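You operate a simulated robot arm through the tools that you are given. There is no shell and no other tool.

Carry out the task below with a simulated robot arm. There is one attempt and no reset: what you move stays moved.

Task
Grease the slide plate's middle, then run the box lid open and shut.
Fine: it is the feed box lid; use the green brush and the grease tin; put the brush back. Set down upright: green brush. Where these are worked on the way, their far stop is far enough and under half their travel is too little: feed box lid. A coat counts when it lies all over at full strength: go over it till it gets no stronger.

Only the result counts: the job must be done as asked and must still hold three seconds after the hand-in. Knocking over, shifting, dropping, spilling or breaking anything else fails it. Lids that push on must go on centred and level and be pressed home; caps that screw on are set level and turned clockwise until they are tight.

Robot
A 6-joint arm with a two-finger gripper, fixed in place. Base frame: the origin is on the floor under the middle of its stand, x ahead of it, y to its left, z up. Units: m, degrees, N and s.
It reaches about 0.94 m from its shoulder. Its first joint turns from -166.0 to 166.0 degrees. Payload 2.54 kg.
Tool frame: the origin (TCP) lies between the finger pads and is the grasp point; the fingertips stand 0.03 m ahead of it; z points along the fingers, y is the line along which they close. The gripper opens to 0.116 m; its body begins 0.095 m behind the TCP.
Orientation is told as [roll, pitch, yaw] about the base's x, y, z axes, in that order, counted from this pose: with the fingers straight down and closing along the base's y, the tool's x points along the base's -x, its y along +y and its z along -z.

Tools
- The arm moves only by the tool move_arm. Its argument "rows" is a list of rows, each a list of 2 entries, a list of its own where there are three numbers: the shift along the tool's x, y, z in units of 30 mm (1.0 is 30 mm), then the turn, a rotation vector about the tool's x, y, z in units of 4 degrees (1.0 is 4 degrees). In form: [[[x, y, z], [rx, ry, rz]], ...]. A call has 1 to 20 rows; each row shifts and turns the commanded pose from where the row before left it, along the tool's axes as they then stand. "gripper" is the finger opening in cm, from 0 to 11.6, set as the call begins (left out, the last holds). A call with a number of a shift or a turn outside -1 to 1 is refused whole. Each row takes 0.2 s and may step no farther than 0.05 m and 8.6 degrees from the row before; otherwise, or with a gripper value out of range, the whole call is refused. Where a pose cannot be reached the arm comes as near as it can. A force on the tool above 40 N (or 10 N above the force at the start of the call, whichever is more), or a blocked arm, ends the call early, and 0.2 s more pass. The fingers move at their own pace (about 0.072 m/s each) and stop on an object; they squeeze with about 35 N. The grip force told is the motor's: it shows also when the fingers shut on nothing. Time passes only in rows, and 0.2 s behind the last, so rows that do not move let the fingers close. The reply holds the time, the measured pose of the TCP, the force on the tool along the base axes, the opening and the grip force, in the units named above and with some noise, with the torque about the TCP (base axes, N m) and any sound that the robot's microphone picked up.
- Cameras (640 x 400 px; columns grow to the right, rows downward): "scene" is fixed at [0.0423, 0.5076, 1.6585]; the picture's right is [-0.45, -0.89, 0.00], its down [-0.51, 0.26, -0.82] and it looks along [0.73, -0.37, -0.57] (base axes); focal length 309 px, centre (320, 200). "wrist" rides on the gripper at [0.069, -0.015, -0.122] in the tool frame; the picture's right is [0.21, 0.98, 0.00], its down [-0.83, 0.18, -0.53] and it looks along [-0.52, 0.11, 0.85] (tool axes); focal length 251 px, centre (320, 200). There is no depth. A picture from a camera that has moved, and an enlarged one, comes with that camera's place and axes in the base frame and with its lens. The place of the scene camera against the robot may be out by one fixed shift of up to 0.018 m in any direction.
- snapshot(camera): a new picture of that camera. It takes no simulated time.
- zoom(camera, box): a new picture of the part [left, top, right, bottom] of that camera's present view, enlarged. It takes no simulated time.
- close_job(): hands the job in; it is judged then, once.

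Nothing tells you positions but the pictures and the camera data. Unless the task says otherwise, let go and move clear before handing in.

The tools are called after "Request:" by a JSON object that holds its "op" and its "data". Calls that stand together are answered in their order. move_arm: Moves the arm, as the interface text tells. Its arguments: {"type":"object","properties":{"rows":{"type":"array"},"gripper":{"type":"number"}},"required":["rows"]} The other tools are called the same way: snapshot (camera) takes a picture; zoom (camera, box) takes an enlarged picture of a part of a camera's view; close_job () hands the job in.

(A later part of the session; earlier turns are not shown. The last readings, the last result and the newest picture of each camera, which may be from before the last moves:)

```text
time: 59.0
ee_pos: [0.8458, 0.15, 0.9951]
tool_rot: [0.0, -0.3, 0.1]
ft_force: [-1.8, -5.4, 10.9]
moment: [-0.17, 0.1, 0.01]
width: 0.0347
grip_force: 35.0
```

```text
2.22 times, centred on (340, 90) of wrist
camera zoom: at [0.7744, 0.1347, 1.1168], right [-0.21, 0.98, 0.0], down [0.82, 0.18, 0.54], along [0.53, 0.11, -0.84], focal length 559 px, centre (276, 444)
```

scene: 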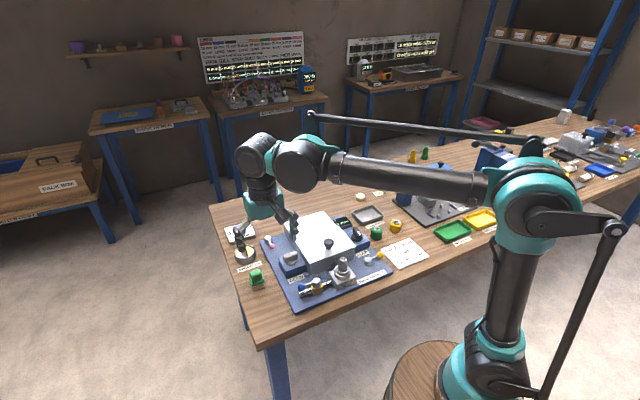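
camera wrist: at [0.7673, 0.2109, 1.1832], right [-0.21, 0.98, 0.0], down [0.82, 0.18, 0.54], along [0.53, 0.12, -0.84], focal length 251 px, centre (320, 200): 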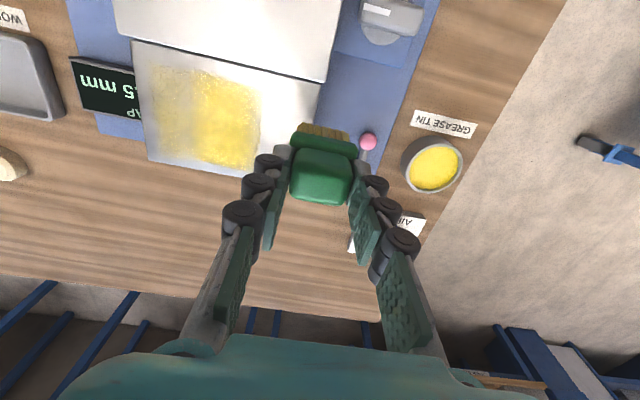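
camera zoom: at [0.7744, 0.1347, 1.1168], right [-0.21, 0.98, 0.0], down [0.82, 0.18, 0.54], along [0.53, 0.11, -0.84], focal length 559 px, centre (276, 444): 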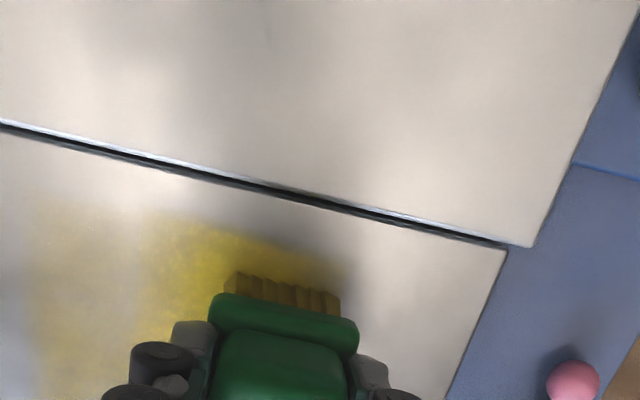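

Contact steady near 11 N. Continuing outward with sweeps.

Request:
{"op": "move_arm", "data": {"rows": [[[-0.35, 0, 0], [0, 0, 0]], [[0, -0.3, 0], [0, 0, 0]], [[0, -0.3, 0], [0, 0, 0]], [[0, -0.28, 0], [0, 0, 0]], [[0, 0.3, 0], [0, 0, 0]], [[0, 0.3, 0], [0, 0, 0]], [[0, 0.28, 0], [0, 0, 0]], [[-0.35, 0, 0.01], [0, 0, 0]], [[0, -0.3, 0], [0, 0, 0]], [[0, -0.3, 0], [0, 0, 0]], [[0, -0.28, 0], [0, 0, 0]], [[0, 0.3, 0], [0, 0, 0]], [[0, 0.3, 0], [0, 0, 0]], [[0, 0.28, 0], [0, 0, 0]], [[0, 0, 0], [0, 0, 0]]]}}

Request:
{"op": "move_arm", "data": {"rows": [[[-0.35, 0, 0], [0, 0, 0]], [[0, -0.3, 0], [0, 0, 0]], [[0, -0.3, 0], [0, 0, 0]], [[0, -0.28, 0], [0, 0, 0]], [[0, 0.3, 0], [0, 0, 0]], [[0, 0.3, 0], [0, 0, 0]], [[0, 0.28, 0], [0, 0, 0]], [[0, -0.3, 0], [0, 0, 0]], [[0, -0.3, 0], [0, 0, 0]], [[0, -0.28, 0], [0, 0, 0]], [[0, 0, 0], [0, 0, 0]]]}}

Request:
{"op": "zoom", "data": {"camera": "wrist", "box": [220, 0, 460, 180]}}

Request:
{"op": "zoom", "data": {"camera": "scene", "box": [280, 195, 340, 240]}}

```text
time: 59.9
ee_pos: [0.8538, 0.1333, 0.9944]
tool_rot: [0.1, -0.4, -0.1]
ft_force: [-3.9, 3.5, 16.7]
moment: [-0.07, 0.28, -0.05]
width: 0.0352
grip_force: 35.4
stopped in row 4: the force on the tool passed its limit at 41 N (the readings are from after the stop); the commanded pose is now the measured one
```

```text
time: 62.3
ee_pos: [0.8656, 0.1074, 0.9944]
tool_rot: [0.2, -0.5, 0.1]
ft_force: [0.9, 9.4, 25.8]
moment: [0.37, -0.05, -0.01]
width: 0.0348
grip_force: 35.3
```

```text
2.22 times, centred on (340, 90) of wrist
camera zoom: at [0.7962, 0.0924, 1.1166], right [-0.22, 0.98, 0.0], down [0.82, 0.18, 0.54], along [0.53, 0.12, -0.84], focal length 559 px, centre (276, 444)
```

zoom: 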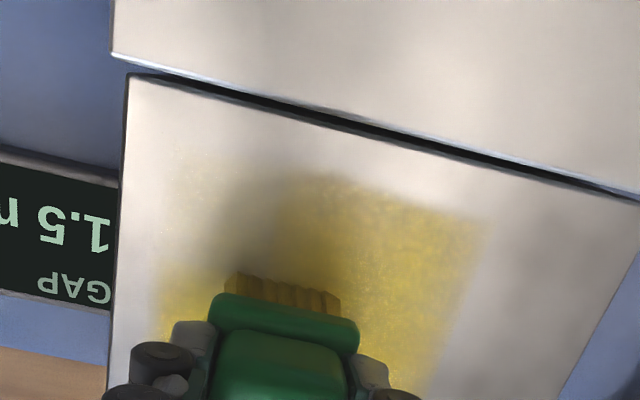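

```text
8.89 times, centred on (310, 218) of scene
camera zoom: at [0.0423, 0.5076, 1.6585], right [-0.45, -0.89, 0.0], down [-0.51, 0.26, -0.82], along [0.73, -0.37, -0.57], focal length 2743 px, centre (409, 44)
```

zoom: 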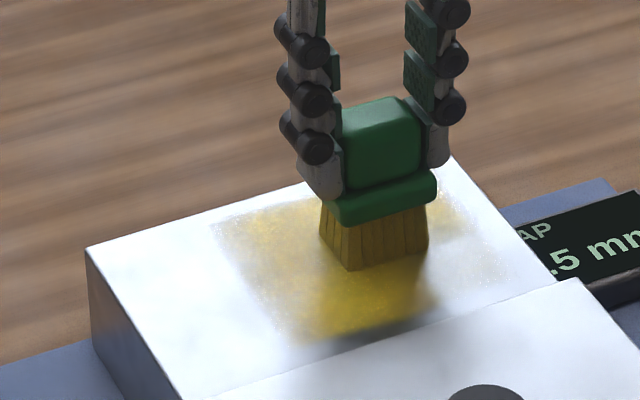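

My last sweep drifted to y≈0.107 because the preceding call had stopped early; I must not chain calls like that. I'll lift and look at the coat unobstructed to understand its structure.

Request:
{"op": "move_arm", "data": {"rows": [[[0, 0, -0.5], [0, 0, 0]], [[0, 0, -1], [0, 0, 0]], [[0, 0.5, -0.8], [0, 0, 0]], [[0.2, 1, 0], [0, 0, 0]], [[0.2, 1, 0], [0, 0, 0]], [[0.2, 1, 0], [0, 0, 0]], [[0.2, 0.5, 0], [0, 0, 0]], [[0, 0, 0], [0, 0, 0]]]}}

Request:
{"op": "zoom", "data": {"camera": "scene", "box": [280, 195, 340, 240]}}

Request:
{"op": "zoom", "data": {"camera": "wrist", "box": [120, 30, 340, 190]}}

```text
time: 64.1
ee_pos: [0.8404, 0.2282, 1.0649]
tool_rot: [0.1, -0.3, 0.0]
ft_force: [0.4, 0.4, -1.0]
moment: [-0.01, 0.01, -0.01]
width: 0.0348
grip_force: 34.7
```

```text
8.89 times, centred on (310, 218) of scene
camera zoom: at [0.0423, 0.5076, 1.6585], right [-0.45, -0.89, 0.0], down [-0.51, 0.26, -0.82], along [0.73, -0.37, -0.57], focal length 2743 px, centre (409, 44)
```

zoom: 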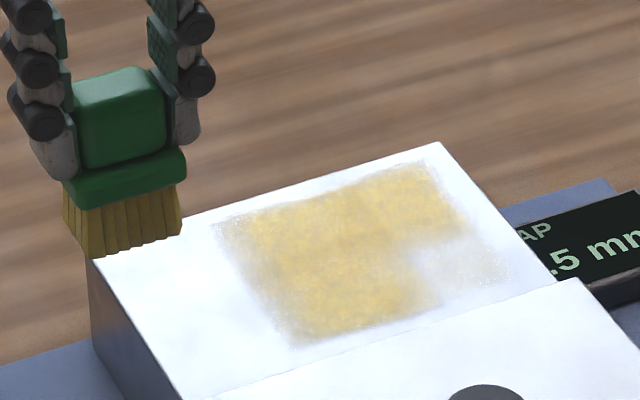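

```text
2.50 times, centred on (230, 110) of wrist
camera zoom: at [0.771, 0.2126, 1.1862], right [-0.21, 0.98, 0.0], down [0.82, 0.18, 0.54], along [0.53, 0.12, -0.84], focal length 629 px, centre (545, 425)
```

zoom: 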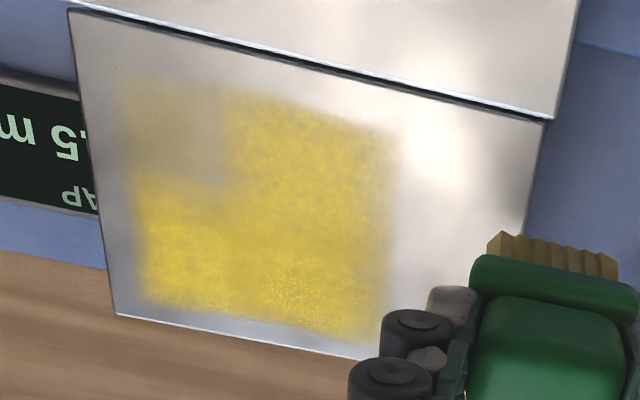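

The coat is a grid of cells (about 35×30 mm) inside a rectangle inset from the plate's rim, roughly x 0.815–0.906, y 0.064–0.204; touched cells reach the same full yellow. The whole rectangle is the plate's middle, so I need the near-low-y corner and the high-y column too. I'll go to the high-y column now.

Request:
{"op": "move_arm", "data": {"rows": [[[0.1, -0.65, 0], [0, 0, 0]], [[0.1, -0.65, 0.3], [0, 0, 0]], [[0, 0, 0.6], [0, 0, 0]], [[0, 0, 0.6], [0, 0, 0]], [[0, 0, 0.5], [0, 0, 0]], [[0, 0, 0.1], [0, 0, 0]], [[0, 0, 0], [0, 0, 0]]]}}

```text
time: 65.7
ee_pos: [0.8357, 0.1892, 0.9989]
tool_rot: [0.1, -0.3, 0.0]
ft_force: [0.0, 0.4, -1.3]
moment: [0.01, 0.02, 0.03]
width: 0.0347
grip_force: 35.4
```

Request:
{"op": "move_arm", "data": {"rows": [[[0, 0, 0.06], [0, 0, 0]], [[0, 0, 0.04], [0, 0, 0]], [[0, 0, 0], [0, 0, 0]]]}}

```text
time: 66.5
ee_pos: [0.8345, 0.1899, 0.9958]
tool_rot: [0.1, -0.2, 0.0]
ft_force: [0.2, 0.0, -1.4]
moment: [-0.04, -0.04, 0.05]
width: 0.0349
grip_force: 35.1
```

Request:
{"op": "move_arm", "data": {"rows": [[[0, 0, 0.05], [0, 0, 0]], [[0, 0, 0], [0, 0, 0]]]}}

```text
time: 67.1
ee_pos: [0.8346, 0.1903, 0.9948]
tool_rot: [0.1, -0.2, 0.0]
ft_force: [1.3, 1.6, 5.9]
moment: [-0.02, -0.06, 0.02]
width: 0.035
grip_force: 34.9
```

Light contact at 6 N. Sweeping the near row of the high-y column.

Request:
{"op": "move_arm", "data": {"rows": [[[0, -0.3, 0], [0, 0, 0]], [[0, -0.3, 0], [0, 0, 0]], [[0, 0.3, 0], [0, 0, 0]], [[0, 0.3, 0], [0, 0, 0]], [[0, -0.3, 0], [0, 0, 0]], [[0, -0.3, 0], [0, 0, 0]], [[0, 0.3, 0], [0, 0, 0]], [[0, 0.3, 0], [0, 0, 0]], [[0, 0, 0], [0, 0, 0]]]}}

Request:
{"op": "zoom", "data": {"camera": "scene", "box": [280, 195, 340, 240]}}

```text
time: 69.1
ee_pos: [0.835, 0.1888, 0.9952]
tool_rot: [0.1, -0.2, -0.1]
ft_force: [0.2, -0.6, 5.1]
moment: [-0.13, 0.08, 0.02]
width: 0.035
grip_force: 35.0
```

```text
8.89 times, centred on (310, 218) of scene
camera zoom: at [0.0423, 0.5076, 1.6585], right [-0.45, -0.89, 0.0], down [-0.51, 0.26, -0.82], along [0.73, -0.37, -0.57], focal length 2743 px, centre (409, 44)
```

zoom: 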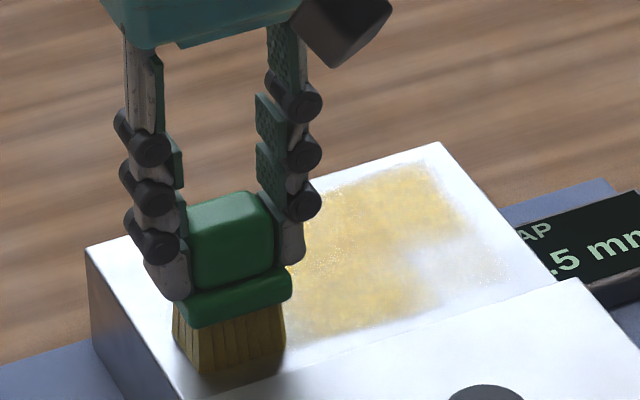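

Continuing to the next x stations in this column.

Request:
{"op": "move_arm", "data": {"rows": [[[-0.4, 0, 0.01], [0, 0, 0]], [[0, -0.3, 0], [0, 0, 0]], [[0, -0.3, 0], [0, 0, 0]], [[0, 0.3, 0], [0, 0, 0]], [[0, 0.3, 0], [0, 0, 0]], [[-0.4, 0, 0.01], [0, 0, 0]], [[0, -0.3, 0], [0, 0, 0]], [[0, -0.3, 0], [0, 0, 0]], [[0, 0.3, 0], [0, 0, 0]], [[0, 0.3, 0], [0, 0, 0]], [[0, 0, 0], [0, 0, 0]]]}}

Request:
{"op": "zoom", "data": {"camera": "scene", "box": [280, 195, 340, 240]}}

Request:
{"op": "zoom", "data": {"camera": "wrist", "box": [220, 0, 460, 180]}}

```text
time: 70.7
ee_pos: [0.859, 0.1804, 0.9955]
tool_rot: [0.2, -0.4, 0.0]
ft_force: [-4.5, 1.7, 17.6]
moment: [-0.2, 0.37, -0.06]
width: 0.0348
grip_force: 34.4
stopped in row 8: the force on the tool passed its limit at 43 N (the readings are from after the stop); the commanded pose is now the measured one
```

```text
8.89 times, centred on (310, 218) of scene
camera zoom: at [0.0423, 0.5076, 1.6585], right [-0.45, -0.89, 0.0], down [-0.51, 0.26, -0.82], along [0.73, -0.37, -0.57], focal length 2743 px, centre (409, 44)
```

zoom: 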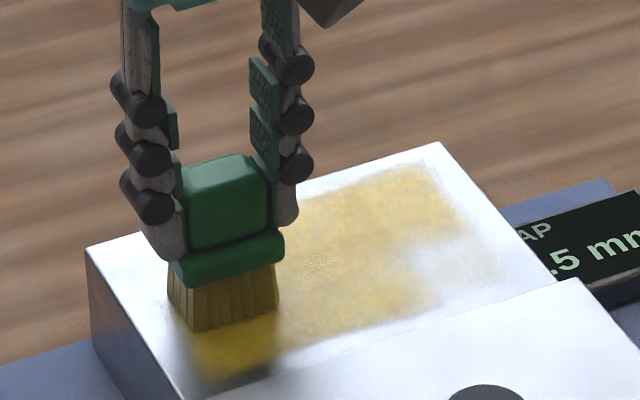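

```text
2.22 times, centred on (340, 90) of wrist
camera zoom: at [0.7888, 0.1648, 1.1167], right [-0.22, 0.98, 0.0], down [0.82, 0.18, 0.54], along [0.53, 0.12, -0.84], focal length 559 px, centre (276, 444)
```

zoom: 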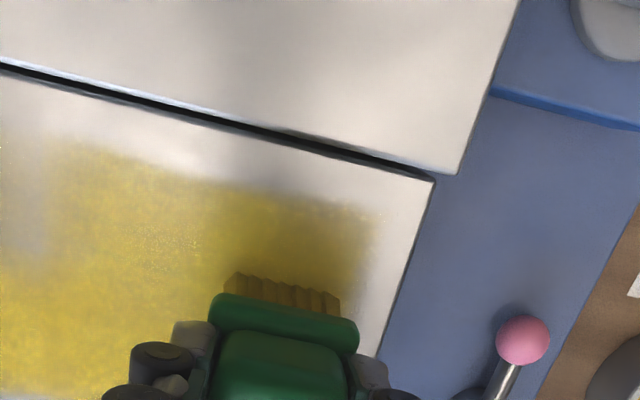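

The high-y column accepts grease up to y≈0.205, symmetric with the other side, which supports the rectangle being the target. Continuing outward in this column.

Request:
{"op": "move_arm", "data": {"rows": [[[0, 0.3, -0.01], [0, 0, 0]], [[0, -0.3, 0], [0, 0, 0]], [[0, -0.3, 0], [0, 0, 0]], [[0, 0.3, 0], [0, 0, 0]], [[0, 0.3, 0], [0, 0, 0]], [[-0.3, 0, 0], [0, 0, 0]], [[0, -0.3, 0], [0, 0, 0]], [[0, -0.3, 0], [0, 0, 0]], [[0, 0.3, 0], [0, 0, 0]], [[0, 0.3, 0], [0, 0, 0]], [[0, 0, 0], [0, 0, 0]]]}}

Request:
{"op": "zoom", "data": {"camera": "wrist", "box": [220, 0, 460, 180]}}

```text
time: 73.1
ee_pos: [0.869, 0.1879, 0.9946]
tool_rot: [0.2, -0.4, 0.0]
ft_force: [0.7, -12.4, 34.5]
moment: [-0.75, 0.02, 0.02]
width: 0.035
grip_force: 35.0
```

```text
2.22 times, centred on (340, 90) of wrist
camera zoom: at [0.7984, 0.1719, 1.1164], right [-0.22, 0.98, 0.0], down [0.82, 0.18, 0.54], along [0.53, 0.12, -0.84], focal length 559 px, centre (276, 444)
```

zoom: 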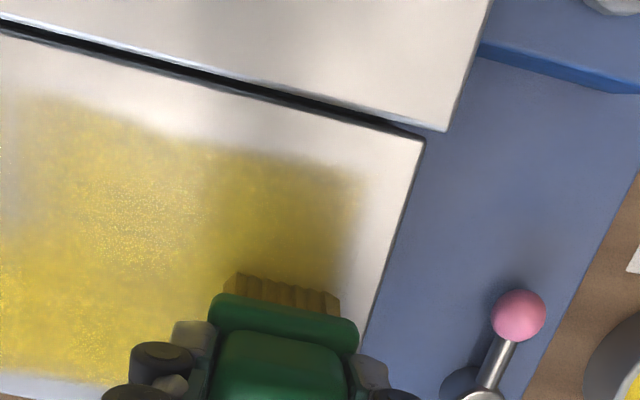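

Coverage is good here. Easing pressure and doing the far rows of this column.

Request:
{"op": "move_arm", "data": {"rows": [[[-0.4, 0, -0.02], [0, 0, 0]], [[0, -0.3, 0], [0, 0, 0]], [[0, -0.3, 0], [0, 0, 0]], [[0, 0.3, 0], [0, 0, 0]], [[0, 0.3, 0], [0, 0, 0]], [[-0.3, 0, 0], [0, 0, 0]], [[0, -0.3, 0], [0, 0, 0]], [[0, -0.3, 0], [0, 0, 0]], [[0, 0.3, 0], [0, 0, 0]], [[0, 0.3, 0], [0, 0, 0]], [[0, 0, 0], [0, 0, 0]]]}}

Request:
{"op": "zoom", "data": {"camera": "wrist", "box": [220, 0, 460, 180]}}

Request:
{"op": "zoom", "data": {"camera": "scene", "box": [280, 195, 340, 240]}}

```text
time: 75.5
ee_pos: [0.8898, 0.1892, 0.9946]
tool_rot: [0.2, -0.3, 0.1]
ft_force: [0.8, -4.1, 10.9]
moment: [-0.34, -0.07, 0.0]
width: 0.0349
grip_force: 35.0
```

```text
2.22 times, centred on (340, 90) of wrist
camera zoom: at [0.8198, 0.1733, 1.1165], right [-0.22, 0.98, 0.0], down [0.82, 0.18, 0.54], along [0.53, 0.12, -0.84], focal length 559 px, centre (276, 444)
```

zoom: 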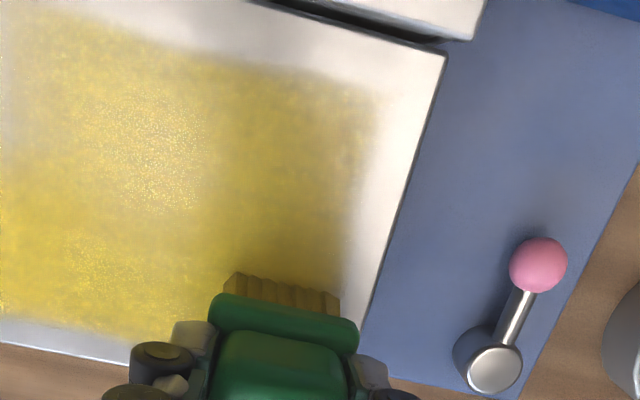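

```text
8.89 times, centred on (310, 218) of scene
camera zoom: at [0.0423, 0.5076, 1.6585], right [-0.45, -0.89, 0.0], down [-0.51, 0.26, -0.82], along [0.73, -0.37, -0.57], focal length 2743 px, centre (409, 44)
```

zoom: 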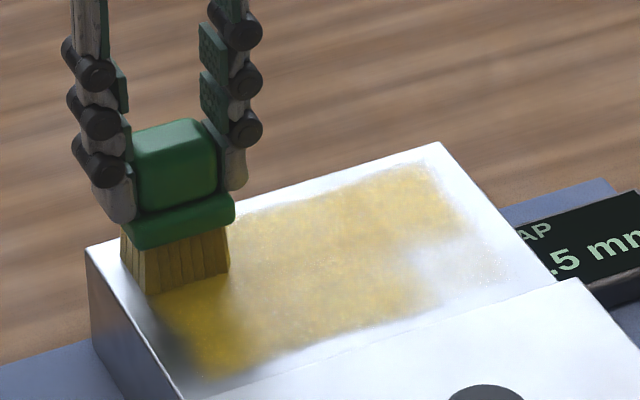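

Next, a long sweep along the far row to the low-y side.

Request:
{"op": "move_arm", "data": {"rows": [[[0, -0.37, 0], [0, 0, 0]], [[0, -0.37, 0], [0, 0, 0]], [[0, -0.37, 0], [0, 0, 0]], [[0, -0.37, 0], [0, 0, 0]], [[0, -0.37, 0], [0, 0, 0]], [[0, -0.37, 0], [0, 0, 0]], [[0, -0.37, 0], [0, 0, 0]], [[0, -0.37, 0], [0, 0, 0]], [[0, -0.37, 0], [0, 0, 0]], [[0, -0.37, 0], [0, 0, 0]], [[0, 0, 0], [0, 0, 0]]]}}

Request:
{"op": "zoom", "data": {"camera": "wrist", "box": [220, 0, 460, 180]}}

```text
time: 77.9
ee_pos: [0.8903, 0.0785, 0.9958]
tool_rot: [0.1, -0.4, 0.1]
ft_force: [-0.7, 7.0, 22.7]
moment: [0.22, 0.0, 0.03]
width: 0.0349
grip_force: 34.8
```

```text
2.22 times, centred on (340, 90) of wrist
camera zoom: at [0.8193, 0.063, 1.1165], right [-0.22, 0.98, 0.0], down [0.82, 0.18, 0.54], along [0.53, 0.12, -0.84], focal length 559 px, centre (276, 444)
```

zoom: 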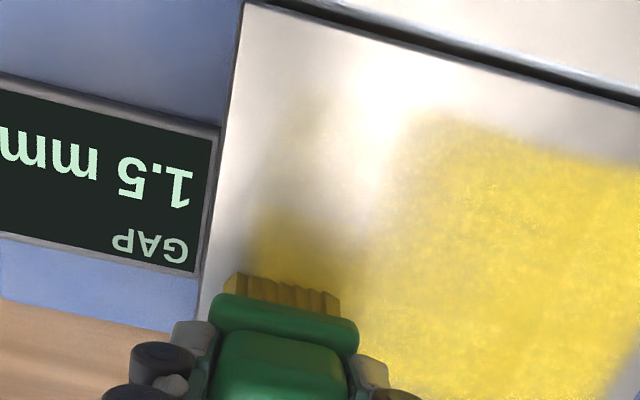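

Now working back along the low-y column toward the lid.

Request:
{"op": "move_arm", "data": {"rows": [[[0.3, 0, -0.015], [0, 0, 0]], [[0, 0.3, 0], [0, 0, 0]], [[0, 0.3, 0], [0, 0, 0]], [[0, -0.3, 0], [0, 0, 0]], [[0, -0.3, 0], [0, 0, 0]], [[0.3, 0, -0.01], [0, 0, 0]], [[0, 0.3, 0], [0, 0, 0]], [[0, 0.3, 0], [0, 0, 0]], [[0, -0.3, 0], [0, 0, 0]], [[0, -0.3, 0], [0, 0, 0]], [[0, 0, 0], [0, 0, 0]]]}}

Request:
{"op": "zoom", "data": {"camera": "wrist", "box": [220, 0, 460, 180]}}

```text
time: 80.3
ee_pos: [0.8721, 0.0793, 0.9958]
tool_rot: [0.2, -0.3, 0.2]
ft_force: [-0.8, 0.8, 0.6]
moment: [0.02, 0.03, 0.02]
width: 0.035
grip_force: 35.1
```

```text
2.22 times, centred on (340, 90) of wrist
camera zoom: at [0.8016, 0.0622, 1.1168], right [-0.22, 0.98, 0.0], down [0.82, 0.18, 0.54], along [0.53, 0.12, -0.84], focal length 559 px, centre (276, 444)
```

zoom: 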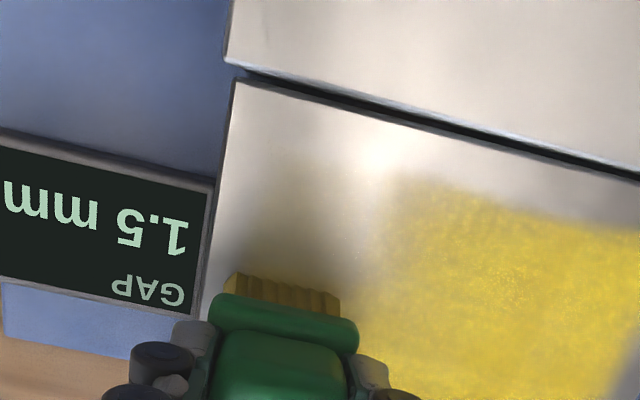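

Contact became light; lowering slightly and continuing toward the lid.

Request:
{"op": "move_arm", "data": {"rows": [[[0.3, 0, 0.02], [0, 0, 0]], [[0, 0.3, 0], [0, 0, 0]], [[0, 0.3, 0], [0, 0, 0]], [[0, -0.3, 0], [0, 0, 0]], [[0, -0.3, 0], [0, 0, 0]], [[0.4, 0, -0.005], [0, 0, 0]], [[0, 0.3, 0], [0, 0, 0]], [[0, 0.3, 0], [0, 0, 0]], [[0, -0.3, 0], [0, 0, 0]], [[0, -0.3, 0], [0, 0, 0]], [[0, 0, 0], [0, 0, 0]]]}}

Request:
{"op": "zoom", "data": {"camera": "wrist", "box": [220, 0, 460, 180]}}

```text
time: 82.7
ee_pos: [0.8522, 0.0787, 0.9952]
tool_rot: [0.2, -0.2, 0.1]
ft_force: [0.6, 0.3, -0.1]
moment: [0.0, 0.01, 0.03]
width: 0.0349
grip_force: 34.6
```

```text
2.22 times, centred on (340, 90) of wrist
camera zoom: at [0.7815, 0.0625, 1.1169], right [-0.22, 0.98, 0.0], down [0.82, 0.18, 0.54], along [0.53, 0.12, -0.84], focal length 559 px, centre (276, 444)
```

zoom: 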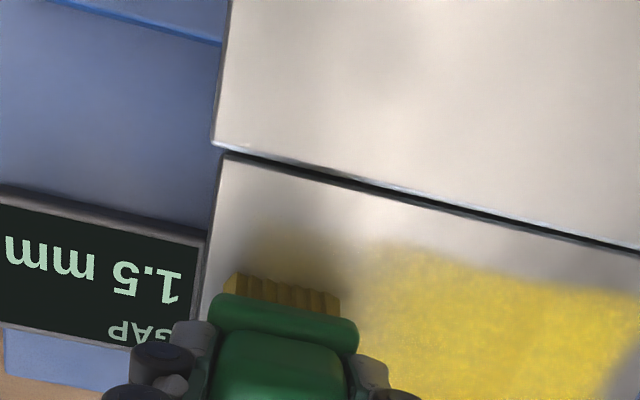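

Request:
{"op": "move_arm", "data": {"rows": [[[0.3, 0, 0.03], [0, 0, 0]], [[0, 0.3, 0], [0, 0, 0]], [[0, 0.3, 0], [0, 0, 0]], [[0, -0.3, 0], [0, 0, 0]], [[0, -0.3, 0], [0, 0, 0]], [[0, 0, 0], [0, 0, 0]]]}}

```text
time: 83.6
ee_pos: [0.8419, 0.0931, 0.9948]
tool_rot: [0.1, -0.3, 0.1]
ft_force: [-2.4, -3.8, 15.5]
moment: [-0.05, 0.26, 0.06]
width: 0.035
grip_force: 35.3
stopped in row 4: the force on the tool passed its limit at 44 N (the readings are from after the stop); the commanded pose is now the measured one
```

Request:
{"op": "move_arm", "data": {"rows": [[[0, -0.25, -0.01], [0, 0, 0]], [[0, -0.25, 0], [0, 0, 0]], [[0, 0.25, 0], [0, 0, 0]], [[0, 0.25, 0], [0, 0, 0]], [[0.15, -0.25, 0], [0, 0, 0]], [[0.15, -0.25, 0], [0, 0, 0]], [[0, 0.25, 0], [0, 0, 0]], [[0, 0.25, 0], [0, 0, 0]], [[0, 0, 0], [0, 0, 0]]]}}

Request:
{"op": "zoom", "data": {"camera": "wrist", "box": [220, 0, 460, 180]}}

Request:
{"op": "zoom", "data": {"camera": "scene", "box": [280, 195, 340, 240]}}

```text
time: 85.6
ee_pos: [0.8342, 0.0915, 0.9942]
tool_rot: [0.1, -0.4, 0.1]
ft_force: [-1.3, -7.6, 21.9]
moment: [-0.41, 0.11, 0.02]
width: 0.0348
grip_force: 35.7
```

```text
2.22 times, centred on (340, 90) of wrist
camera zoom: at [0.7633, 0.0768, 1.1166], right [-0.22, 0.98, 0.0], down [0.82, 0.18, 0.54], along [0.53, 0.12, -0.84], focal length 559 px, centre (276, 444)
```

zoom: 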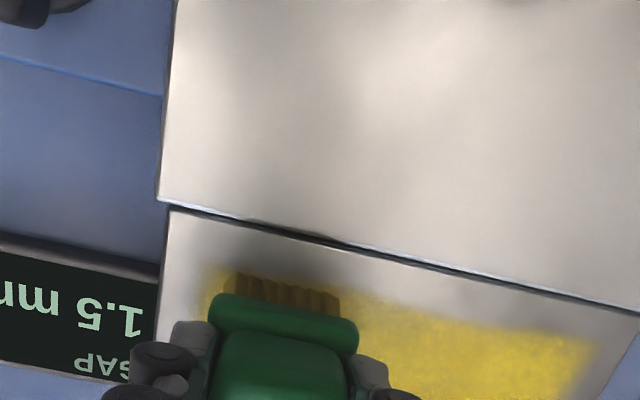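

```text
8.89 times, centred on (310, 218) of scene
camera zoom: at [0.0423, 0.5076, 1.6585], right [-0.45, -0.89, 0.0], down [-0.51, 0.26, -0.82], along [0.73, -0.37, -0.57], focal length 2743 px, centre (409, 44)
```

zoom: 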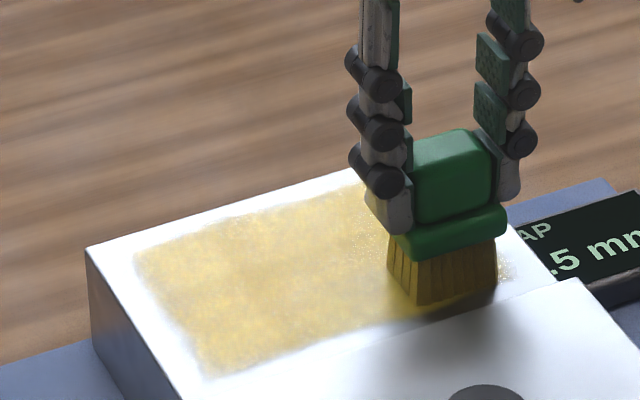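

The rectangle is nearly all covered. One long sweep along the near row, then I'll lift and inspect.

Request:
{"op": "move_arm", "data": {"rows": [[[0, -0.3, -0.01], [0, 0, 0]], [[0, 0.35, 0], [0, 0, 0]], [[0, 0.35, 0], [0, 0, 0]], [[0, 0.35, 0], [0, 0, 0]], [[0, 0.35, 0], [0, 0, 0]], [[0, 0.35, 0], [0, 0, 0]], [[0, 0.35, 0], [0, 0, 0]], [[0, 0.35, 0], [0, 0, 0]], [[0, 0.35, 0], [0, 0, 0]], [[0, 0.35, 0], [0, 0, 0]], [[0, 0.35, 0], [0, 0, 0]], [[0, 0, 0], [0, 0, 0]]]}}

```text
time: 86.5
ee_pos: [0.8327, 0.1048, 0.9939]
tool_rot: [0.0, -0.3, 0.0]
ft_force: [-4.0, -3.4, 17.2]
moment: [0.08, 0.24, 0.02]
width: 0.0349
grip_force: 35.1
stopped in row 4: the force on the tool passed its limit at 41 N (the readings are from after the stop); the commanded pose is now the measured one
```

Request:
{"op": "move_arm", "data": {"rows": [[[0, 0.35, -0.02], [0, 0, 0]], [[0, 0.35, 0], [0, 0, 0]], [[0, 0.35, 0], [0, 0, 0]], [[0, 0.35, 0], [0, 0, 0]], [[0, 0.35, 0], [0, 0, 0]], [[0, 0.35, 0], [0, 0, 0]], [[0, 0.35, 0], [0, 0, 0]], [[0, 0.35, 0], [0, 0, 0]], [[0, 0, 0], [0, 0, 0]]]}}

```text
time: 88.5
ee_pos: [0.834, 0.1907, 0.9948]
tool_rot: [0.0, -0.3, 0.1]
ft_force: [-0.1, 1.2, -1.0]
moment: [0.01, 0.01, 0.01]
width: 0.0349
grip_force: 34.5
```

Done with that pass; lifting and moving aside to inspect the coat.

Request:
{"op": "move_arm", "data": {"rows": [[[0, 0, -0.5], [0, 0, 0]], [[0, 0.3, -1], [0, 0, 0]], [[0, 0.8, -0.8], [0, 0, 0]], [[0, 0.8, 0], [0, 0, 0]], [[0, 0, 0], [0, 0, 0]]]}}

Request:
{"op": "zoom", "data": {"camera": "scene", "box": [280, 195, 340, 240]}}

Request:
{"op": "zoom", "data": {"camera": "wrist", "box": [120, 30, 340, 190]}}

```text
time: 89.7
ee_pos: [0.8324, 0.2471, 1.0642]
tool_rot: [0.0, -0.2, -0.1]
ft_force: [-0.7, -0.6, -1.2]
moment: [0.0, 0.0, -0.01]
width: 0.0349
grip_force: 34.9
```

```text
8.89 times, centred on (310, 218) of scene
camera zoom: at [0.0423, 0.5076, 1.6585], right [-0.45, -0.89, 0.0], down [-0.51, 0.26, -0.82], along [0.73, -0.37, -0.57], focal length 2743 px, centre (409, 44)
```

zoom: 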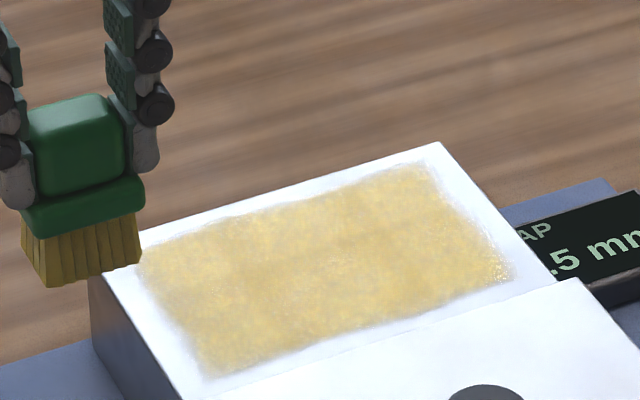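

```text
2.50 times, centred on (230, 110) of wrist
camera zoom: at [0.7633, 0.2325, 1.1849], right [-0.21, 0.98, 0.0], down [0.82, 0.18, 0.54], along [0.53, 0.12, -0.84], focal length 629 px, centre (545, 425)
```

zoom: 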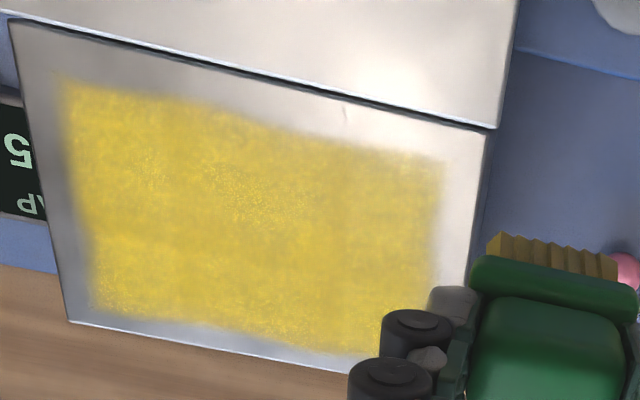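

The coat now fills a neat, uniform rectangle with an even clean margin all round, confirming it as the plate's middle. To be sure it's at full strength everywhere, I'll re-dip and go over it once more.

Request:
{"op": "move_arm", "data": {"rows": [[[-0.248, 0.917, 0], [0, 0, 0]], [[-0.248, 0.917, 0], [0, 0, 0]], [[-0.248, 0.917, 0], [0, 0, 0]], [[-0.248, 0.917, 0], [0, 0, 0]], [[-0.248, 0.917, 0], [0, 0, 0]], [[0, 0, 0], [0, 0, 0]]]}}

Request:
{"op": "zoom", "data": {"camera": "wrist", "box": [240, 70, 400, 230]}}

```text
time: 91.0
ee_pos: [0.8721, 0.3851, 1.065]
tool_rot: [0.0, -0.3, 0.0]
ft_force: [-0.2, -0.4, -0.7]
moment: [0.01, 0.03, 0.02]
width: 0.035
grip_force: 35.3
```

```text
2.50 times, centred on (320, 150) of wrist
camera zoom: at [0.8021, 0.3695, 1.1873], right [-0.21, 0.98, 0.0], down [0.82, 0.18, 0.54], along [0.53, 0.12, -0.84], focal length 629 px, centre (320, 325)
```

zoom: 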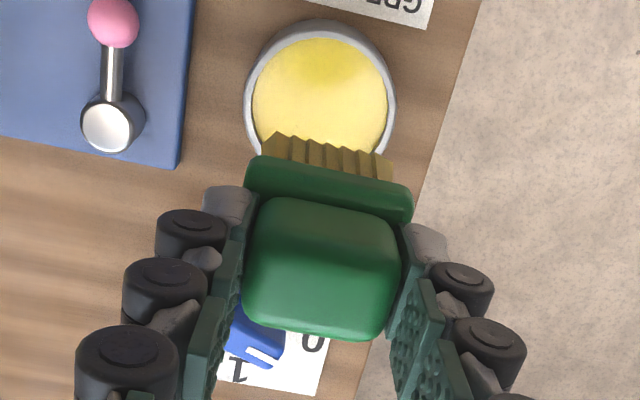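

Request:
{"op": "move_arm", "data": {"rows": [[[0.08, 0, 0.9], [0, 0, 0]], [[0, 0, 0.9], [0, 0, 0]], [[0, 0, 0.9], [0, 0, 0]], [[0, 0, 0.6], [0, 0, 0]], [[0, 0, 0.3], [0, 0, 0]], [[0, 0, 0.1], [0, 0, 0]], [[0, 0, 0], [0, 0, 0]]]}}

```text
time: 92.7
ee_pos: [0.8698, 0.3849, 0.9518]
tool_rot: [0.1, -0.3, 0.0]
ft_force: [0.2, 0.3, -2.2]
moment: [-0.01, -0.01, 0.01]
width: 0.035
grip_force: 34.7
```

Request:
{"op": "move_arm", "data": {"rows": [[[0, 0, 0.04], [0, 0, 0]], [[0, 0, 0.03], [0, 0, 0]], [[0, 0, 0], [0, 0, 0]]]}}

```text
time: 93.5
ee_pos: [0.8681, 0.3837, 0.9513]
tool_rot: [0.1, -0.4, 0.0]
ft_force: [10.0, 7.5, 31.4]
moment: [0.25, -0.38, -0.02]
width: 0.0352
grip_force: 34.5
```

Reloaded. Back to the plate, starting at the near/high-y corner.

Request:
{"op": "move_arm", "data": {"rows": [[[0, 0, -0.3], [0, 0, 0]], [[0, 0, -0.7], [0, 0, 0]], [[0, 0, -0.9], [0, 0, 0]], [[0, 0, -0.8], [0, 0, 0]], [[0.17, -0.93, 0], [0, 0, 0]], [[0.17, -0.93, 0], [0, 0, 0]], [[0.17, -0.93, 0], [0, 0, 0]], [[0.17, -0.93, 0], [0, 0, 0]], [[0.17, -0.93, 0], [0, 0, 0]], [[0.17, -0.93, 0], [0, 0, 0]], [[0.16, -0.92, 0], [0, 0, 0]], [[0, 0, 0], [0, 0, 0]]]}}

```text
time: 96.0
ee_pos: [0.8323, 0.1904, 1.0332]
tool_rot: [0.0, -0.3, 0.0]
ft_force: [0.0, 0.1, -1.0]
moment: [0.0, 0.01, -0.06]
width: 0.0347
grip_force: 34.4
```

Request:
{"op": "move_arm", "data": {"rows": [[[0, 0, 0.6], [0, 0, 0]], [[0, 0, 0.4], [0, 0, 0]], [[0, 0, 0.2], [0, 0, 0]], [[0, 0, 0.05], [0, 0, 0]], [[0, 0, 0], [0, 0, 0]]]}}

```text
time: 97.2
ee_pos: [0.8326, 0.1901, 0.9963]
tool_rot: [0.0, -0.4, 0.0]
ft_force: [3.8, 5.4, 20.9]
moment: [0.22, -0.1, -0.02]
width: 0.0351
grip_force: 35.5
```

Contact at 21 N; easing slightly and sweeping the near row.

Request:
{"op": "move_arm", "data": {"rows": [[[0, -0.3, -0.02], [0, 0, 0]], [[0, -0.35, 0], [0, 0, 0]], [[0, -0.35, 0], [0, 0, 0]], [[0, -0.35, 0], [0, 0, 0]], [[0, -0.35, 0], [0, 0, 0]], [[0, -0.35, 0], [0, 0, 0]], [[0, -0.35, 0], [0, 0, 0]], [[0, -0.35, 0], [0, 0, 0]], [[0, -0.35, 0], [0, 0, 0]], [[0, -0.35, 0], [0, 0, 0]], [[0, -0.27, 0], [0, 0, 0]], [[0, 0, 0], [0, 0, 0]]]}}

```text
time: 98.1
ee_pos: [0.8319, 0.1572, 0.9946]
tool_rot: [0.0, -0.3, 0.1]
ft_force: [-3.2, 2.2, 14.3]
moment: [-0.15, 0.29, -0.07]
width: 0.035
grip_force: 35.4
stopped in row 4: the force on the tool passed its limit at 41 N (the readings are from after the stop); the commanded pose is now the measured one
```

Request:
{"op": "move_arm", "data": {"rows": [[[0, -0.3, -0.02], [0, 0, 0]], [[0, -0.3, 0], [0, 0, 0]], [[0, -0.3, 0], [0, 0, 0]], [[0, -0.3, 0], [0, 0, 0]], [[0, -0.3, 0], [0, 0, 0]], [[0, -0.3, 0], [0, 0, 0]], [[0, -0.3, 0], [0, 0, 0]], [[0, -0.3, 0], [0, 0, 0]], [[0, -0.2, 0], [0, 0, 0]], [[0, 0, 0], [0, 0, 0]]]}}

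Request:
{"op": "zoom", "data": {"camera": "scene", "box": [280, 195, 340, 240]}}

```text
time: 100.3
ee_pos: [0.8327, 0.0804, 0.9942]
tool_rot: [0.1, -0.2, 0.1]
ft_force: [-0.5, -0.3, -1.2]
moment: [0.02, 0.01, 0.01]
width: 0.0349
grip_force: 35.1
```

```text
8.89 times, centred on (310, 218) of scene
camera zoom: at [0.0423, 0.5076, 1.6585], right [-0.45, -0.89, 0.0], down [-0.51, 0.26, -0.82], along [0.73, -0.37, -0.57], focal length 2743 px, centre (409, 44)
```

zoom: 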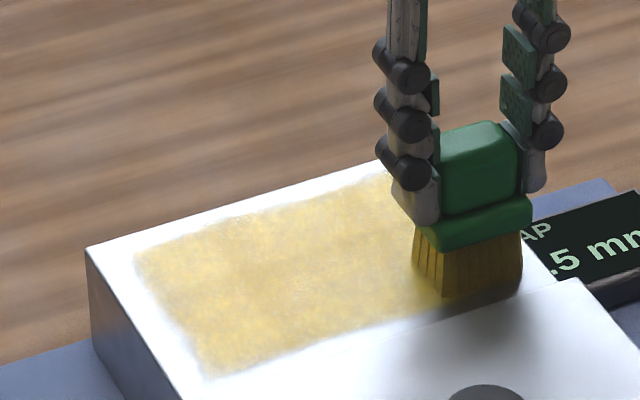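

Contact went light at this end; lower slightly and run the low-y column outward.

Request:
{"op": "move_arm", "data": {"rows": [[[0, 0, 0.03], [0, 0, 0]], [[0, 0, 0], [0, 0, 0]]]}}

```text
time: 100.9
ee_pos: [0.834, 0.081, 0.9951]
tool_rot: [0.1, -0.4, 0.2]
ft_force: [1.6, 3.9, 17.2]
moment: [0.08, 0.0, -0.02]
width: 0.0349
grip_force: 35.4
```

Request:
{"op": "move_arm", "data": {"rows": [[[0, 0.3, -0.01], [0, 0, 0]], [[0, 0.3, 0], [0, 0, 0]], [[0, -0.3, 0], [0, 0, 0]], [[0, -0.3, 0], [0, 0, 0]], [[-0.3, 0, 0.005], [0, 0, 0]], [[-0.3, 0, 0.005], [0, 0, 0]], [[-0.3, 0, 0.005], [0, 0, 0]], [[-0.3, 0, 0.005], [0, 0, 0]], [[-0.3, 0, 0], [0, 0, 0]], [[-0.3, 0, 0], [0, 0, 0]], [[0, 0, 0], [0, 0, 0]]]}}

```text
time: 103.3
ee_pos: [0.8863, 0.0786, 0.994]
tool_rot: [0.1, -0.4, 0.1]
ft_force: [-12.0, 0.7, 35.0]
moment: [-0.02, 0.77, -0.04]
width: 0.0349
grip_force: 34.7
```

Request:
{"op": "move_arm", "data": {"rows": [[[0, 0, -0.03], [0, 0, 0]], [[0, 0.35, 0], [0, 0, 0]], [[0, 0.35, 0], [0, 0, 0]], [[0, 0.35, 0], [0, 0, 0]], [[0, 0.35, 0], [0, 0, 0]], [[0, 0.35, 0], [0, 0, 0]], [[0, 0.35, 0], [0, 0, 0]], [[0, 0.35, 0], [0, 0, 0]], [[0, 0.35, 0], [0, 0, 0]], [[0, 0.35, 0], [0, 0, 0]], [[0, 0.35, 0], [0, 0, 0]], [[0, 0.2, 0], [0, 0, 0]], [[0, 0, 0], [0, 0, 0]]]}}

```text
time: 106.1
ee_pos: [0.8868, 0.189, 0.9953]
tool_rot: [0.1, -0.4, 0.2]
ft_force: [0.0, -5.6, 16.3]
moment: [-0.26, -0.03, -0.01]
width: 0.0348
grip_force: 35.3
```

Good, full sweep with 16 N. Now stepping toward the lid along the middle row and sweeping back.

Request:
{"op": "move_arm", "data": {"rows": [[[0.3, 0, -0.01], [0, 0, 0]], [[0.3, 0, -0.005], [0, 0, 0]], [[0, -0.35, 0], [0, 0, 0]], [[0, -0.35, 0], [0, 0, 0]], [[0, -0.35, 0], [0, 0, 0]], [[0, -0.35, 0], [0, 0, 0]], [[0, -0.35, 0], [0, 0, 0]], [[0, -0.35, 0], [0, 0, 0]], [[0, -0.35, 0], [0, 0, 0]], [[0, -0.35, 0], [0, 0, 0]], [[0, -0.35, 0], [0, 0, 0]], [[0, -0.35, 0], [0, 0, 0]], [[0, 0, 0], [0, 0, 0]]]}}

```text
time: 108.9
ee_pos: [0.8687, 0.0842, 0.9933]
tool_rot: [0.0, -0.3, 0.1]
ft_force: [1.3, 7.8, 21.6]
moment: [0.27, 0.03, -0.02]
width: 0.0349
grip_force: 34.4
```

Request:
{"op": "move_arm", "data": {"rows": [[[0.2, 0, -0.015], [0, 0, 0]], [[0.3, 0, 0], [0, 0, 0]], [[0, 0.35, 0], [0, 0, 0]], [[0, 0.35, 0], [0, 0, 0]], [[0, 0.35, 0], [0, 0, 0]], [[0, 0.35, 0], [0, 0, 0]], [[0, 0.35, 0], [0, 0, 0]], [[0, 0.35, 0], [0, 0, 0]], [[0, 0.35, 0], [0, 0, 0]], [[0, 0.35, 0], [0, 0, 0]], [[0, 0.35, 0], [0, 0, 0]], [[0, 0.35, 0], [0, 0, 0]], [[0, 0, 0], [0, 0, 0]]]}}

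```text
time: 111.7
ee_pos: [0.855, 0.1888, 0.9955]
tool_rot: [0.2, -0.3, 0.0]
ft_force: [1.3, -2.9, 6.9]
moment: [-0.2, 0.05, 0.04]
width: 0.0351
grip_force: 35.5
```

One more sweep along the near row.

Request:
{"op": "move_arm", "data": {"rows": [[[0.3, 0, 0.005], [0, 0, 0]], [[0.3, 0, 0], [0, 0, 0]], [[0, -0.35, 0], [0, 0, 0]], [[0, -0.35, 0], [0, 0, 0]], [[0, -0.35, 0], [0, 0, 0]], [[0, -0.35, 0], [0, 0, 0]], [[0, -0.35, 0], [0, 0, 0]], [[0, -0.35, 0], [0, 0, 0]], [[0, -0.35, 0], [0, 0, 0]], [[0, -0.35, 0], [0, 0, 0]], [[0, -0.35, 0], [0, 0, 0]], [[0, -0.35, 0], [0, 0, 0]], [[0, 0, 0], [0, 0, 0]]]}}

```text
time: 114.5
ee_pos: [0.8363, 0.0855, 0.9956]
tool_rot: [0.1, -0.4, 0.2]
ft_force: [1.3, 10.0, 30.1]
moment: [0.4, 0.02, 0.02]
width: 0.0348
grip_force: 34.9
```

Completed with full contact. Lifting and moving aside to compare the coat with before.

Request:
{"op": "move_arm", "data": {"rows": [[[0, 0, -0.5], [0, 0, 0]], [[0, 0, -1], [0, 0, 0]], [[0, 0.8, -0.8], [0, 0, 0]], [[0, 1, 0], [0, 0, 0]], [[0, 1, 0], [0, 0, 0]], [[0, 1, 0], [0, 0, 0]], [[0, 1, 0], [0, 0, 0]], [[0, 0.6, 0], [0, 0, 0]], [[0, 0, 0], [0, 0, 0]]]}}

Request:
{"op": "zoom", "data": {"camera": "scene", "box": [280, 195, 340, 240]}}

Request:
{"op": "zoom", "data": {"camera": "wrist", "box": [120, 30, 340, 190]}}

```text
time: 116.5
ee_pos: [0.8377, 0.2472, 1.0658]
tool_rot: [0.1, -0.3, 0.1]
ft_force: [-0.1, 0.4, -1.2]
moment: [-0.01, 0.0, -0.02]
width: 0.0348
grip_force: 35.0
```

```text
8.89 times, centred on (310, 218) of scene
camera zoom: at [0.0423, 0.5076, 1.6585], right [-0.45, -0.89, 0.0], down [-0.51, 0.26, -0.82], along [0.73, -0.37, -0.57], focal length 2743 px, centre (409, 44)
```

zoom: 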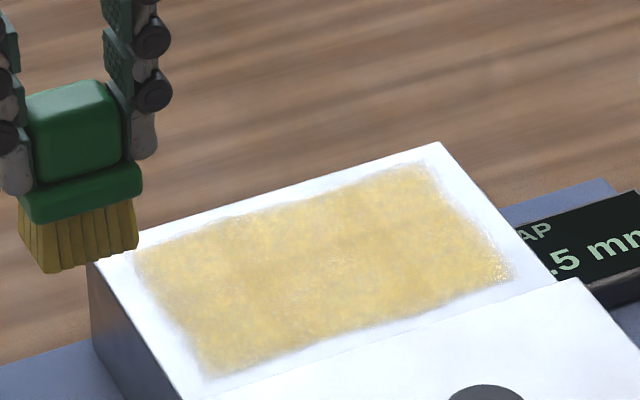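

```text
2.50 times, centred on (230, 110) of wrist
camera zoom: at [0.7671, 0.2315, 1.1884], right [-0.22, 0.98, 0.0], down [0.82, 0.18, 0.54], along [0.53, 0.12, -0.84], focal length 629 px, centre (545, 425)
```

zoom: 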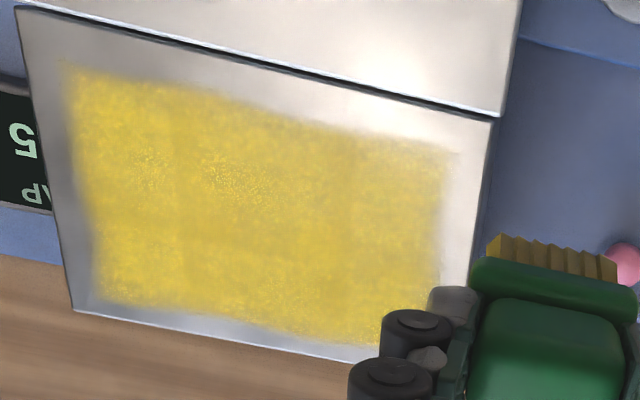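

The coat looks unchanged in strength after the extra pass, i.e. saturated. I'll zoom closely to compare the cells once more.

Request:
{"op": "zoom", "data": {"camera": "scene", "box": [292, 211, 332, 239]}}

Request:
{"op": "zoom", "data": {"camera": "wrist", "box": [120, 50, 280, 150]}}

```text
14.29 times, centred on (312, 225) of scene
camera zoom: at [0.0423, 0.5076, 1.6585], right [-0.45, -0.89, 0.0], down [-0.51, 0.26, -0.82], along [0.73, -0.37, -0.57], focal length 4408 px, centre (434, -157)
```

zoom: 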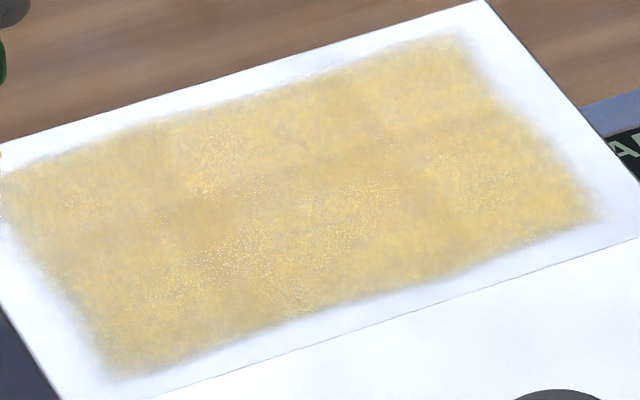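

```text
4.00 times, centred on (200, 100) of wrist
camera zoom: at [0.7671, 0.2315, 1.1884], right [-0.22, 0.98, 0.0], down [0.82, 0.18, 0.54], along [0.53, 0.12, -0.84], focal length 1006 px, centre (800, 600)
```

zoom: 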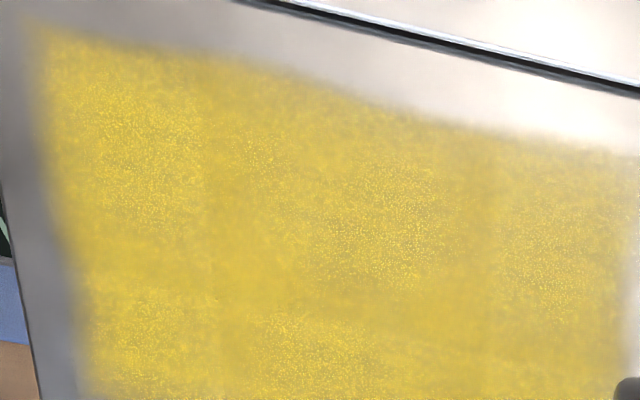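

All twelve cells look equally strong, so the coat is done. Now carrying the brush back to its original spot at (0.731, 0.387).

Request:
{"op": "move_arm", "data": {"rows": [[[0.71, 0.93, 0], [0, 0, 0]], [[0.71, 0.93, 0], [0, 0, 0]], [[0.71, 0.93, 0], [0, 0, 0]], [[0.71, 0.93, 0], [0, 0, 0]], [[0.71, 0.93, 0], [0, 0, 0]], [[0, 0, 0], [0, 0, 0]]]}}

Request:
{"op": "snapshot", "data": {"camera": "wrist"}}

Request:
{"op": "zoom", "data": {"camera": "scene", "box": [205, 210, 305, 300]}}

```text
time: 117.9
ee_pos: [0.7292, 0.3847, 1.0634]
tool_rot: [0.1, -0.3, 0.1]
ft_force: [-0.3, 0.1, -1.2]
moment: [-0.02, 0.0, 0.03]
width: 0.0347
grip_force: 35.1
```

```text
taken
camera wrist: at [0.6586, 0.3693, 1.1856], right [-0.22, 0.98, 0.0], down [0.82, 0.18, 0.54], along [0.53, 0.12, -0.84], focal length 251 px, centre (320, 200)
```

wrist: 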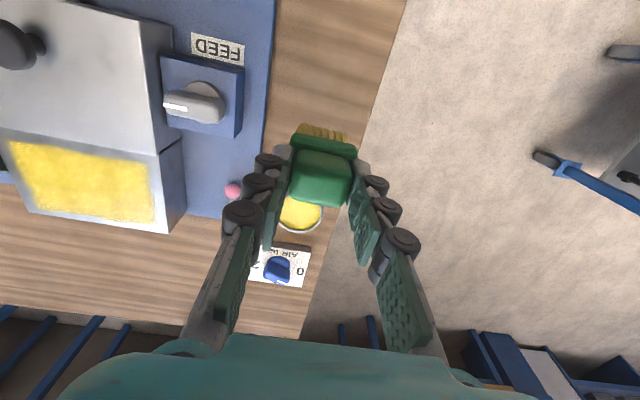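

```text
4.44 times, centred on (255, 255) of scene
camera zoom: at [0.0423, 0.5076, 1.6585], right [-0.45, -0.89, 0.0], down [-0.51, 0.26, -0.82], along [0.73, -0.37, -0.57], focal length 1371 px, centre (609, -44)
```

zoom: 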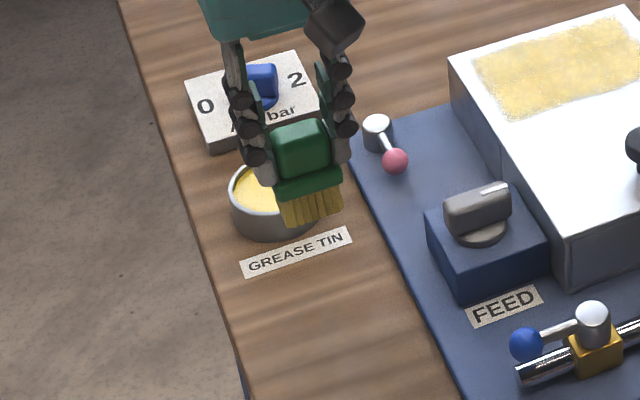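

Over the brush's original place. Descending to just above the bench.

Request:
{"op": "move_arm", "data": {"rows": [[[-0.06, 0.07, 0.9], [0, 0, 0]], [[0, 0, 0.9], [0, 0, 0]], [[0, 0, 0.9], [0, 0, 0]], [[0, 0, 0.9], [0, 0, 0]], [[0, 0, 0.5], [0, 0, 0]], [[0, 0, 0.15], [0, 0, 0]], [[0, 0, 0], [0, 0, 0]]]}}

Request:
{"op": "zoom", "data": {"camera": "scene", "box": [225, 230, 289, 300]}}

```text
time: 119.5
ee_pos: [0.7316, 0.3875, 0.9369]
tool_rot: [0.2, -0.4, 0.1]
ft_force: [-0.1, 1.2, -1.3]
moment: [-0.01, 0.01, 0.02]
width: 0.0351
grip_force: 35.3
```

```text
5.71 times, centred on (257, 265) of scene
camera zoom: at [0.0423, 0.5076, 1.6585], right [-0.45, -0.89, 0.0], down [-0.51, 0.26, -0.82], along [0.73, -0.37, -0.57], focal length 1763 px, centre (680, -171)
```

zoom: 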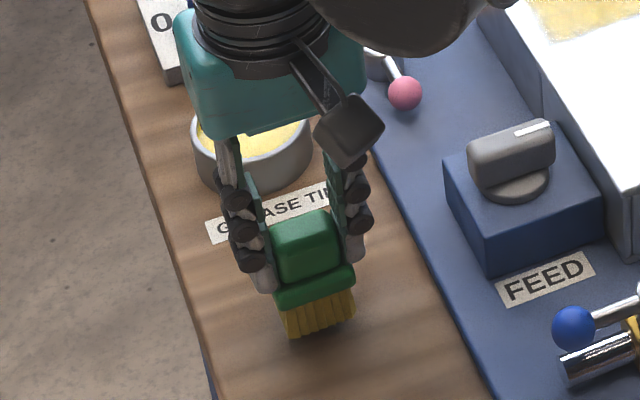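

Request:
{"op": "move_arm", "data": {"rows": [[[0, 0, 0.1], [0, 0, 0]], [[0, 0, 0.06], [0, 0, 0]], [[0, 0, 0], [0, 0, 0]]]}}

```text
time: 120.3
ee_pos: [0.7321, 0.3892, 0.9324]
tool_rot: [0.2, -0.3, 0.1]
ft_force: [-0.1, -0.3, -1.2]
moment: [0.01, 0.02, -0.03]
width: 0.0348
grip_force: 34.5
```

Request:
{"op": "move_arm", "data": {"rows": [[[0, 0, 0.06], [0, 0, 0]], [[0, 0, 0.04], [0, 0, 0]], [[0, 0, 0], [0, 0, 0]]]}}

```text
time: 121.1
ee_pos: [0.7318, 0.3879, 0.9306]
tool_rot: [0.1, -0.3, 0.1]
ft_force: [0.2, -0.6, -0.7]
moment: [-0.04, 0.01, 0.0]
width: 0.0351
grip_force: 34.7
```

Request:
{"op": "move_arm", "data": {"rows": [[[0, 0, 0.05], [0, 0, 0]], [[0, 0, 0], [0, 0, 0]]]}}

```text
time: 121.7
ee_pos: [0.7325, 0.3885, 0.9287]
tool_rot: [0.1, -0.3, 0.1]
ft_force: [0.3, 0.6, -1.8]
moment: [-0.01, 0.04, 0.05]
width: 0.0346
grip_force: 34.9
```

Request:
{"op": "move_arm", "data": {"rows": [[[0, 0, 0.04], [0, 0, 0]], [[0, 0, 0], [0, 0, 0]]]}}

```text
time: 122.3
ee_pos: [0.7328, 0.3892, 0.9289]
tool_rot: [0.2, -0.4, 0.1]
ft_force: [1.1, 0.3, 11.4]
moment: [-0.11, 0.03, -0.02]
width: 0.0351
grip_force: 34.7
```

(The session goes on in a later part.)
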